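You operate a simulated robot arm through the tools that you are given. There is no shell and no other tool. Be economical: measure what you need, move in short steps, check, and stop when the job is done.

The job below is to be done with a simulated robot arm. You get a single attempt, and the scene is never put back.

TASK
Take the blue card case from the top of the long table and leave it on the yellow note.

It is judged by the outcome, as a careful person would: the job done as asked, and still so three seconds after it is handed in. It fails if anything else is knocked over, pushed out of place, dropped, spilled or broken.

THE ROBOT
A 6-joint arm with a two-finger parallel gripper, fixed in place. Base frame: the origin is at the foot of the arm, x ahead of it, y to its left, z up; the work surface is at about z = 0. Readings come in mm, degrees, newtons and seconds.
With the tool pointing down near the work surface it reaches from about 140 to 580 mm from the base axis. Its first joint turns from -66.0 to 66.0 degrees. Payload 2.1 kg.
The tool frame sits at the grasp point between the pads (the TCP): z along the fingers, y along the line on which they close. The tips reach 30 mm beyond it. The gripper opens to 94 mm. The fingers are 28 mm wide and 10 mm thick; the gripper's body (50 by 96 mm) begins 55 mm behind the TCP.
Orientation is told as [roll, pitch, yaw] about the base's x, y, z axes, in that order, counted from this pose: with the fingers straight down and closing along the base's y, the tool's x points along the base's -x, its y along +y and its z along -z.

THE INTERFACE
- The arm moves only by the tool jog_arm. Its argument "commands" is a list of rows, each an object of numbers (a shift or turn left out is 0, a gripper value left out holds the last): "tx", "ty", "tz": the shift along the base's x, y, z in mm; "yaw": the turn about the base's z in degrees; "fingers": the finger opening in mm, from 0 to 94. In form: [{"tx": .., "ty": .., "tz": .., "yaw": .., "fingers": ..}, ...]. A call has 1 to 12 rows; each row is the pose to reach, as a shift and turn from the pose commanded when the call began. Rows are played at 5 a second. More than 50 mm and 8.6 degrees between two rows, or a gripper value outside its range, and nothing of the call is played. A pose out of reach is approached as far as the arm can. The call stops where the force on the tool passes 40 N (or 10 N more than at its start, if that is more) or the arm is blocked; 0.2 s more then pass. The fingers move at their own pace (about 72 mm/s each) and stop on an object; they squeeze with about 34 N. The grip force told is the motor's: it shows also when the fingers shut on nothing. Time passes only in rows, and 0.2 s behind the last, so rows that repeat a pose let the fingers close. The reply holds the time, the measured pose of the TCP, the force on the tool along the base axes, the opening and the grip force, in the units named above and with some noise.
- Cameras (640 x 400 px; columns grow to the right, rows downward): "scene" is fixed at [43.5, -361.4, 493.4]; the picture's right is [0.87, -0.50, 0.00], its down [-0.25, -0.43, -0.87] and it looks along [0.43, 0.75, -0.50] (base axes); focal length 363 px, centre (320, 200). "wrist" rides on the gripper at [76, 14, -102] in the tool frame; the picture's right is [-0.18, 0.98, 0.00], its down [-0.75, -0.14, -0.64] and it looks along [-0.63, -0.12, 0.77] (tool axes); focal length 243 px, centre (320, 200). There is no depth. A picture from a camera that has moved, and an enlarged one, comes with that camera's place and axes in the base frame and with its lens.
- camera(camera): a new picture of that camera. No time passes.
- zoom(camera, box): a new picture of the part [left, top, right, bottom] of that camera's present view, enlarged. No time passes.
- sign_off(): hands the job in; it is judged then, once.

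Work in short steps. Places have to be worked out from the pictures, the camera data and where the tool is seen: move nearer, look again, correct. Check each grasp and each placing, and mend what went wrong. You have 90 turns and 46 pictures in all, those below and enlarged ones among them. Open the gripper and draw the arm clear of the work before you hand the job in, unless the task says otherwise; then end with one line.

The tools are called after "Call:" as name(argument=value, ...) on one line, values as JSON. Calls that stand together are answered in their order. jog_arm: Moves the arm, as the interface text tells. Its arguments: {"type":"object","properties":{"commands":{"type":"array","items":{"type":"object","properties":{"tx":{"type":"number"},"ty":{"type":"number"},"tz":{"type":"number"},"yaw":{"type":"number"},"fingers":{"type":"number"}}}}},"required":["commands"]} The other tools are called the same way: camera (camera) takes a picture; zoom (camera, box) takes an enlarged picture of a part of a camera's view; sign_off () hands the job in.

At the start:

```text
time: 0.0
tool_pos: [294.2, 192.0, 211.7]
tool_rot: [-0.1, 0.0, 0.0]
force: [0.7, -0.2, 0.6]
opening: 94.2
grasp_force: 0.1
```

scene: 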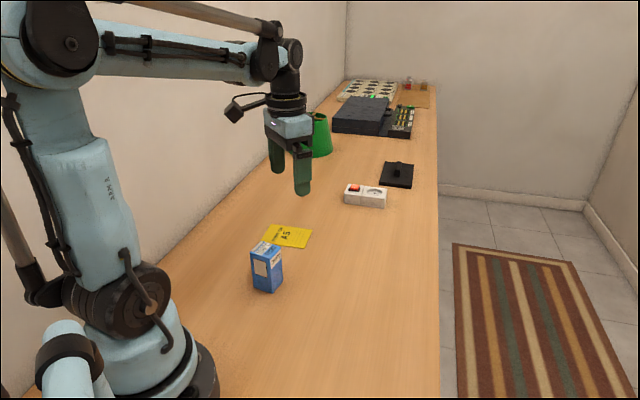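
wrist: 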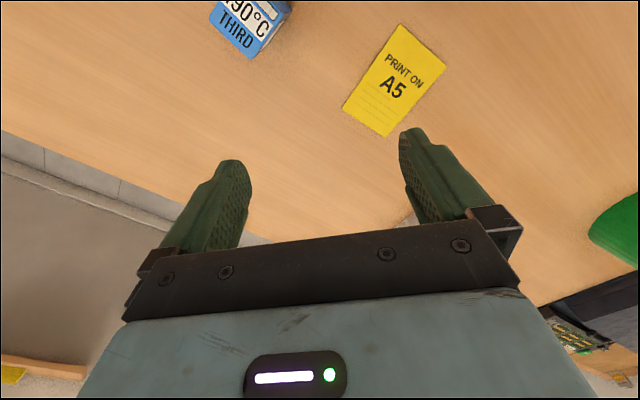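

The blue box stands close to the arm, with the yellow note just behind it. I'll zoom in on both to measure them.

Call:
zoom(camera="scene", box=[220, 210, 340, 310])

Call:
zoom(camera="scene", box=[300, 70, 460, 220])

```text
4.00 times, centred on (280, 260) of scene
camera zoom: at [43.5, -361.4, 493.4], right [0.87, -0.5, 0.0], down [-0.25, -0.43, -0.87], along [0.43, 0.75, -0.5], focal length 1452 px, centre (480, -40)
```

zoom: 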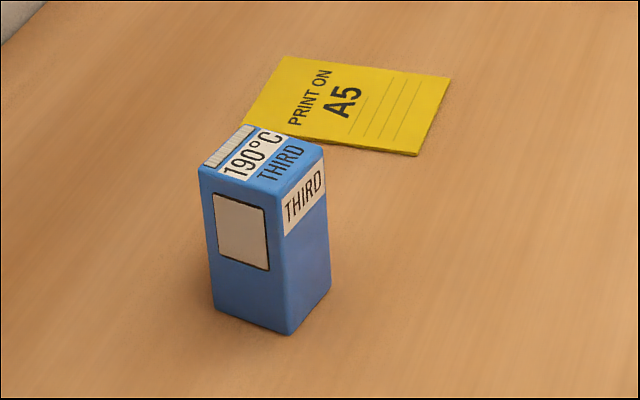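

```text
2.67 times, centred on (380, 145) of scene
camera zoom: at [43.5, -361.4, 493.4], right [0.87, -0.5, 0.0], down [-0.25, -0.43, -0.87], along [0.43, 0.75, -0.5], focal length 968 px, centre (160, 347)
```

zoom: 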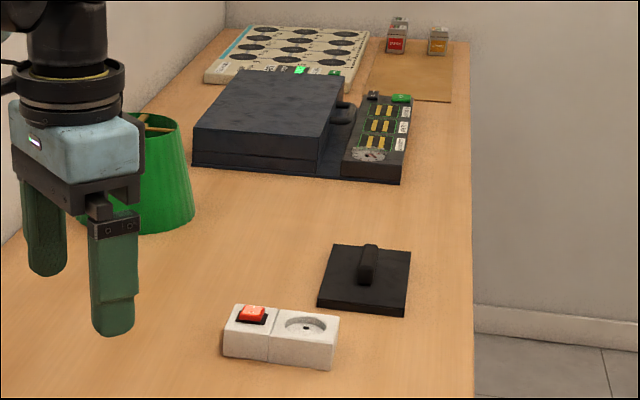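

The blue box is the card case. I estimate its centre at about (217,145), a footprint of 42x35 mm with the long side at about 125°, and a height of about 82 mm. The note's centre is at about (319,274). I'll move above the case and turn +35° at the present height.

Call:
jog_arm(commands=[{"tx": -15, "ty": -9, "yaw": 7, "fingers": 94}, {"tx": -31, "ty": -19, "yaw": 14}, {"tx": -46, "ty": -28, "yaw": 21}, {"tx": -62, "ty": -38, "yaw": 28}, {"tx": -77, "ty": -47, "yaw": 35}, {"tx": -77, "ty": -47, "yaw": 35}])

Call:
camera(camera="wrist")

Call:
camera(camera="scene")

```text
time: 1.4
tool_pos: [219.9, 144.9, 211.8]
tool_rot: [0.0, 0.0, 35.0]
force: [0.9, -0.4, 0.6]
opening: 94.3
grasp_force: 0.0
```

```text
41 pictures are left
camera wrist: at [149.1, 112.7, 313.4], right [-0.41, 0.91, 0.0], down [0.7, 0.32, 0.64], along [0.58, 0.27, -0.77], focal length 243 px, centre (320, 200)
```

wrist: 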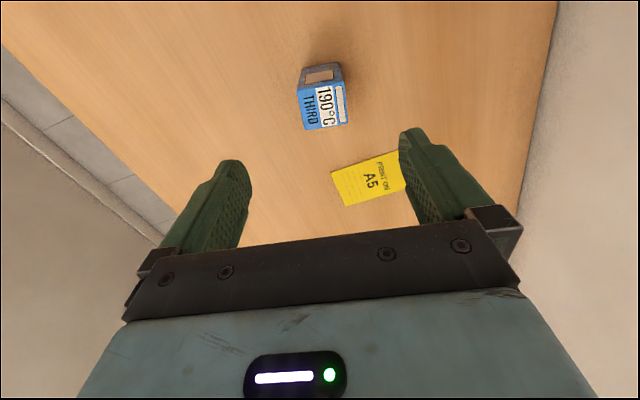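

```text
40 pictures are left
```

scene: 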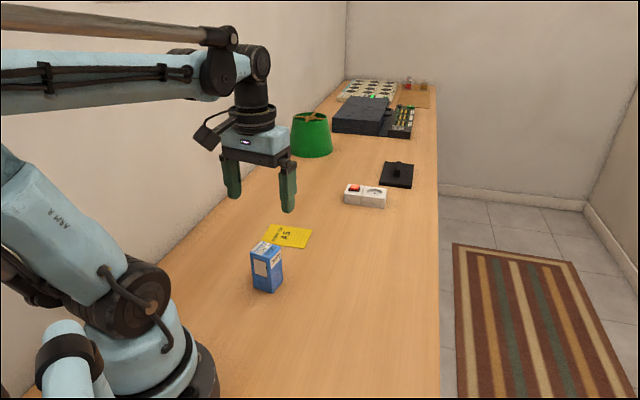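

The wrist view puts the top of the case near (219,149), which fits the first estimate. I'll zoom in to refine it.

Call:
zoom(camera="wrist", box=[280, 50, 376, 140])

```text
4.44 times, centred on (328, 95) of wrist
camera zoom: at [149.1, 112.7, 313.4], right [-0.41, 0.91, 0.0], down [0.7, 0.32, 0.64], along [0.58, 0.27, -0.77], focal length 1078 px, centre (284, 667)
```

zoom: 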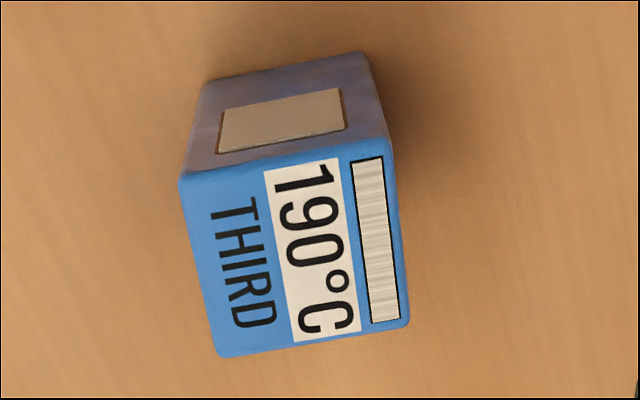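

The refined case centre is about (218,148), with the orientation aligned at 125°. I'll descend straight to TCP z≈52, leaving clearance of about 26 mm on each side.

Call:
jog_arm(commands=[{"tx": 0, "ty": 3, "tz": -30}, {"tx": 0, "ty": 3, "tz": -60}, {"ty": 3, "tz": -80}, {"ty": 3, "tz": -100}, {"ty": 3, "tz": -100}])

Call:
camera(camera="wrist")

Call:
camera(camera="scene")

```text
time: 2.6
tool_pos: [219.5, 147.3, 110.8]
tool_rot: [0.1, 0.0, 35.0]
force: [-0.6, 0.1, -0.7]
opening: 94.1
grasp_force: 0.0
```

```text
38 pictures are left
camera wrist: at [149.2, 116.1, 212.7], right [-0.41, 0.91, 0.0], down [0.7, 0.32, 0.64], along [0.59, 0.27, -0.77], focal length 243 px, centre (320, 200)
```

wrist: 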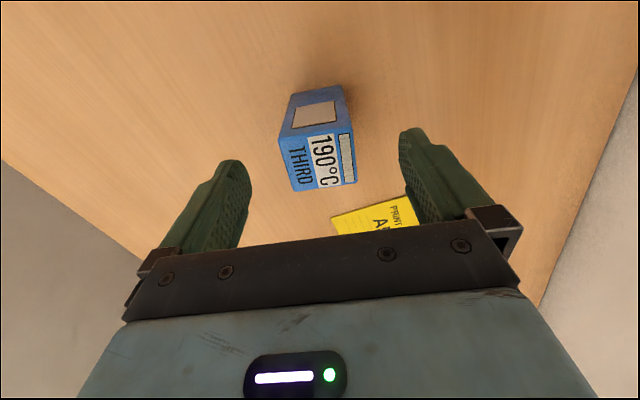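

```text
37 pictures are left
```

scene: 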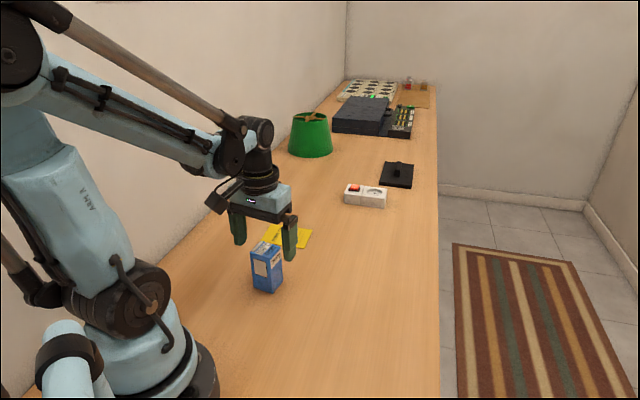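

The wrist view again shows the case at about (220,148), centred between the fingers. I'll go down the last 60 mm.

Call:
jog_arm(commands=[{"ty": 1, "tz": -20}, {"ty": 1, "tz": -40}, {"ty": 1, "tz": -60}, {"ty": 1, "tz": -60}])

Call:
camera(camera="wrist")

```text
time: 3.6
tool_pos: [219.0, 147.3, 52.1]
tool_rot: [0.0, -0.1, 35.0]
force: [0.0, 0.7, 0.3]
opening: 94.0
grasp_force: 0.0
```

```text
36 pictures are left
camera wrist: at [148.5, 115.8, 153.3], right [-0.41, 0.91, 0.0], down [0.7, 0.32, 0.64], along [0.59, 0.27, -0.77], focal length 243 px, centre (320, 200)
```

wrist: 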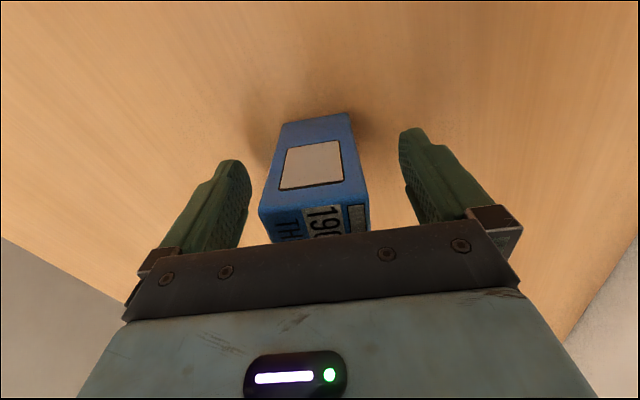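

The case is between the pads and clear of the gripper body, so I'll close.

Call:
jog_arm(commands=[{"fingers": 60}, {"fingers": 45}, {"fingers": 30}, {"fingers": 30}, {"fingers": 30}])

Call:
camera(camera="wrist")

```text
time: 4.8
tool_pos: [218.7, 148.4, 52.9]
tool_rot: [0.0, 0.0, 35.0]
force: [0.5, -0.6, -0.6]
opening: 47.8
grasp_force: 34.6
```

```text
35 pictures are left
camera wrist: at [148.5, 115.9, 153.5], right [-0.41, 0.91, 0.0], down [0.7, 0.32, 0.64], along [0.59, 0.27, -0.77], focal length 243 px, centre (320, 200)
```

wrist: 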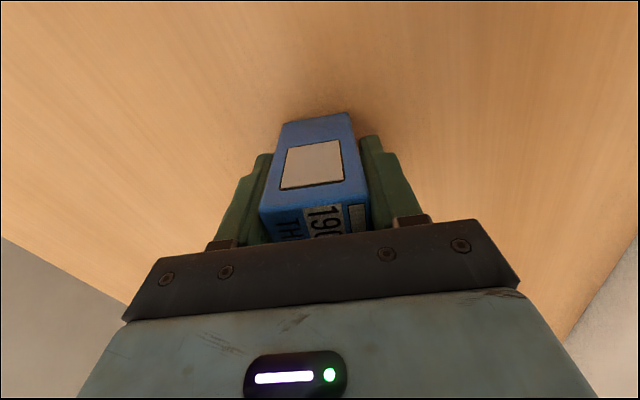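

The grip is firm at 47.8 mm and 34.6 N. I'll lift 40 mm and check that it holds.

Call:
jog_arm(commands=[{"tz": 10}, {"tz": 25}, {"tz": 40}, {"tz": 40}])

Call:
camera(camera="scene")

Call:
camera(camera="wrist")

```text
time: 5.8
tool_pos: [218.2, 148.8, 91.1]
tool_rot: [-0.1, 0.0, 35.0]
force: [-1.0, 0.5, -0.3]
opening: 48.1
grasp_force: 34.4
```

```text
34 pictures are left
```

scene: 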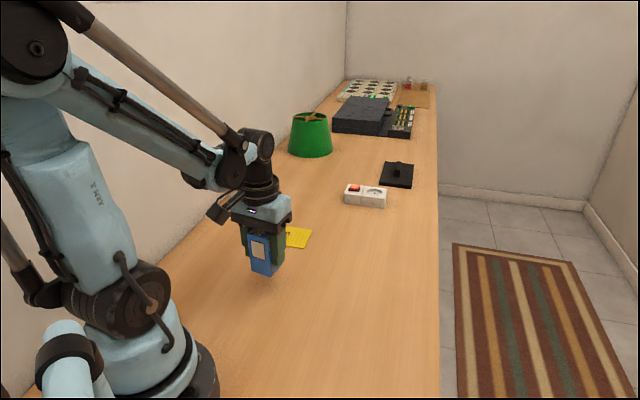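

```text
33 pictures are left
camera wrist: at [148.5, 116.8, 193.4], right [-0.41, 0.91, 0.0], down [0.7, 0.32, 0.64], along [0.59, 0.27, -0.77], focal length 243 px, centre (320, 200)
```

wrist: 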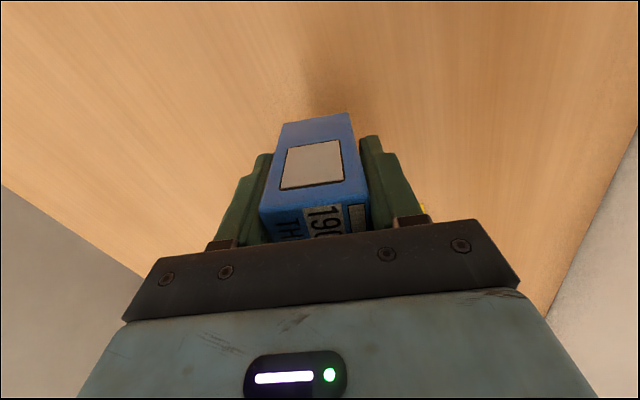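

The case is held upright and clear of the table. I'll carry it over the note centre at about (319,274).

Call:
jog_arm(commands=[{"tx": 12, "ty": 15}, {"tx": 30, "ty": 38}, {"tx": 50, "ty": 63}, {"tx": 70, "ty": 88}, {"tx": 88, "ty": 110}, {"tx": 100, "ty": 125}, {"tx": 100, "ty": 125}])

Call:
camera(camera="scene")

Call:
camera(camera="wrist")

```text
time: 7.4
tool_pos: [317.8, 273.0, 91.9]
tool_rot: [0.1, 0.0, 35.0]
force: [-0.3, 0.1, -1.7]
opening: 47.8
grasp_force: 33.8
```

```text
32 pictures are left
```

scene: 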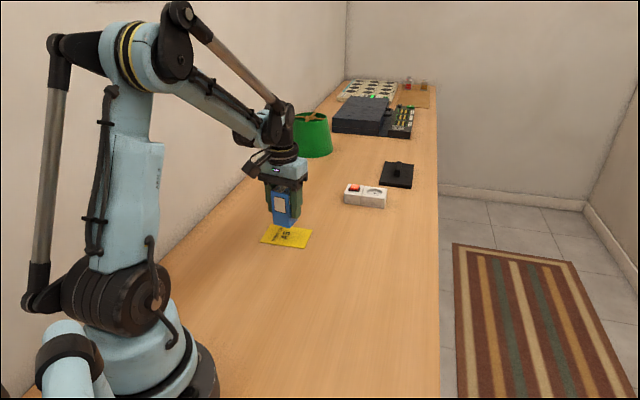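

```text
31 pictures are left
camera wrist: at [246.3, 241.6, 193.4], right [-0.41, 0.91, 0.0], down [0.7, 0.32, 0.64], along [0.59, 0.27, -0.77], focal length 243 px, centre (320, 200)
```

wrist: 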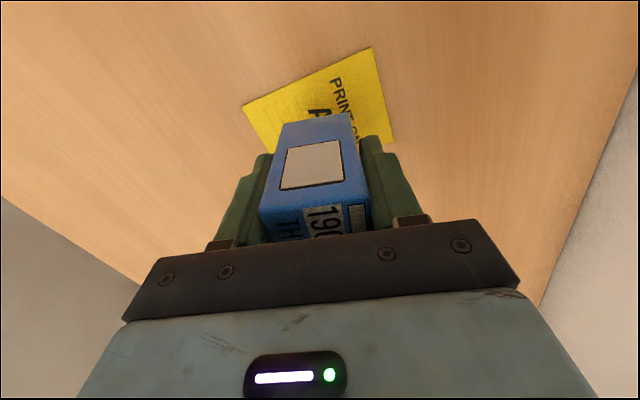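

The case is over the note, with the TCP at (318,273). I'll lower 30 mm and look again.

Call:
jog_arm(commands=[{"tz": -12}, {"tz": -24}, {"tz": -30}, {"tz": -30}])

Call:
zoom(camera="scene", box=[230, 170, 350, 260])

Call:
camera(camera="wrist")

```text
time: 8.4
tool_pos: [315.3, 273.2, 61.3]
tool_rot: [-0.1, 0.1, 34.9]
force: [0.9, -0.2, -0.3]
opening: 47.7
grasp_force: 34.3
```

```text
4.44 times, centred on (290, 215) of scene
camera zoom: at [43.5, -361.4, 493.4], right [0.87, -0.5, 0.0], down [-0.25, -0.43, -0.87], along [0.43, 0.75, -0.5], focal length 1614 px, centre (453, 133)
```

zoom: 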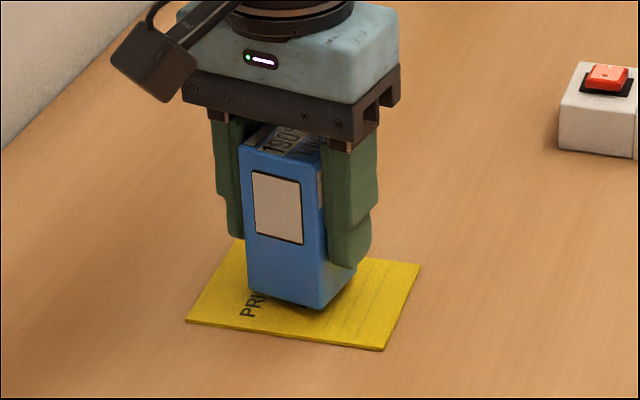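

```text
29 pictures are left
camera wrist: at [246.2, 241.7, 163.3], right [-0.41, 0.91, 0.0], down [0.7, 0.32, 0.64], along [0.59, 0.27, -0.77], focal length 243 px, centre (320, 200)
```

wrist: 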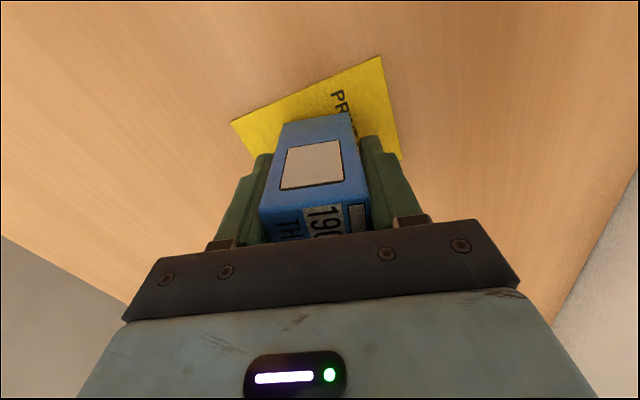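

The base falls inside the note with a margin all round. I'll lower the remaining distance slowly and watch the force.

Call:
jog_arm(commands=[{"tz": -2}, {"tz": -4}, {"tz": -6}, {"tz": -7}, {"tz": -8}, {"tz": -8}])

```text
time: 9.8
tool_pos: [315.7, 271.9, 54.2]
tool_rot: [0.0, -0.1, 34.9]
force: [-0.2, -0.9, 22.1]
opening: 47.8
grasp_force: 34.5
```

There is contact at 22 N, so the case is down. I'll ease up 1 mm to relieve the load and then open.

Call:
jog_arm(commands=[{"tz": 1}, {"tz": 1, "fingers": 52}, {"tz": 1, "fingers": 58}, {"tz": 1, "fingers": 75}, {"tz": 1, "fingers": 94}, {"tz": 1, "fingers": 94}])

Call:
camera(camera="wrist")

Call:
zoom(camera="scene", box=[230, 170, 350, 260])

```text
time: 11.2
tool_pos: [317.8, 272.5, 56.0]
tool_rot: [0.0, 0.0, 35.1]
force: [-0.5, 0.5, 0.8]
opening: 94.0
grasp_force: 0.1
```

```text
28 pictures are left
camera wrist: at [247.3, 241.3, 156.1], right [-0.41, 0.91, 0.0], down [0.7, 0.32, 0.64], along [0.59, 0.27, -0.77], focal length 243 px, centre (320, 200)
```

wrist: 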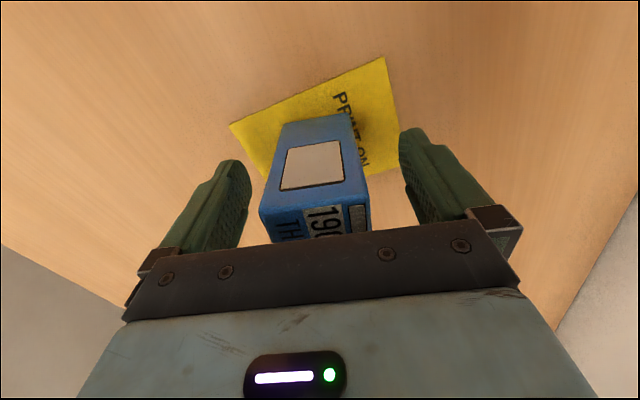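

```text
4.44 times, centred on (290, 215) of scene
camera zoom: at [43.5, -361.4, 493.4], right [0.87, -0.5, 0.0], down [-0.25, -0.43, -0.87], along [0.43, 0.75, -0.5], focal length 1614 px, centre (453, 133)
```

zoom: 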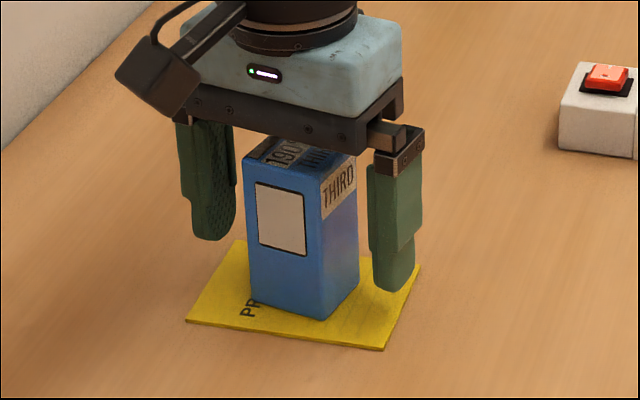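

The case stands upright within the note and the fingers are clear of it. I'll go straight up and then draw back.

Call:
jog_arm(commands=[{"tz": 20}, {"tz": 50}, {"tz": 85}, {"tz": 120}, {"tz": 150}, {"tz": 150, "tx": -25, "ty": -30}, {"tz": 150, "tx": -50, "ty": -60}, {"tz": 150, "tx": -75, "ty": -90}, {"tz": 150, "tx": -75, "ty": -90}])

Call:
camera(camera="scene")

Call:
camera(camera="wrist")

```text
time: 13.2
tool_pos: [243.1, 184.3, 205.8]
tool_rot: [0.0, 0.1, 35.0]
force: [-0.5, 0.0, 0.4]
opening: 93.9
grasp_force: 0.1
```

```text
26 pictures are left
```

scene: 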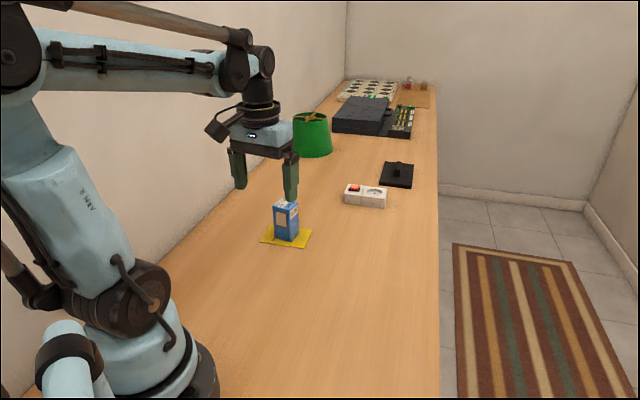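

```text
25 pictures are left
camera wrist: at [173.1, 152.1, 307.1], right [-0.41, 0.91, 0.0], down [0.7, 0.32, 0.64], along [0.59, 0.27, -0.77], focal length 243 px, centre (320, 200)
```

wrist: 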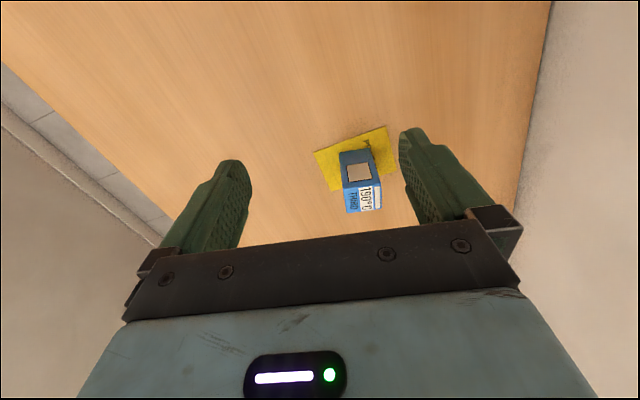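

The case stands on the note, nothing else has moved, and the arm is clear, so I'm handing the job in.

Call:
sign_off()

```text
The job is handed in.
```

The blue card case is standing upright on the yellow note, nothing else was moved, and the gripper is open and clear of it.
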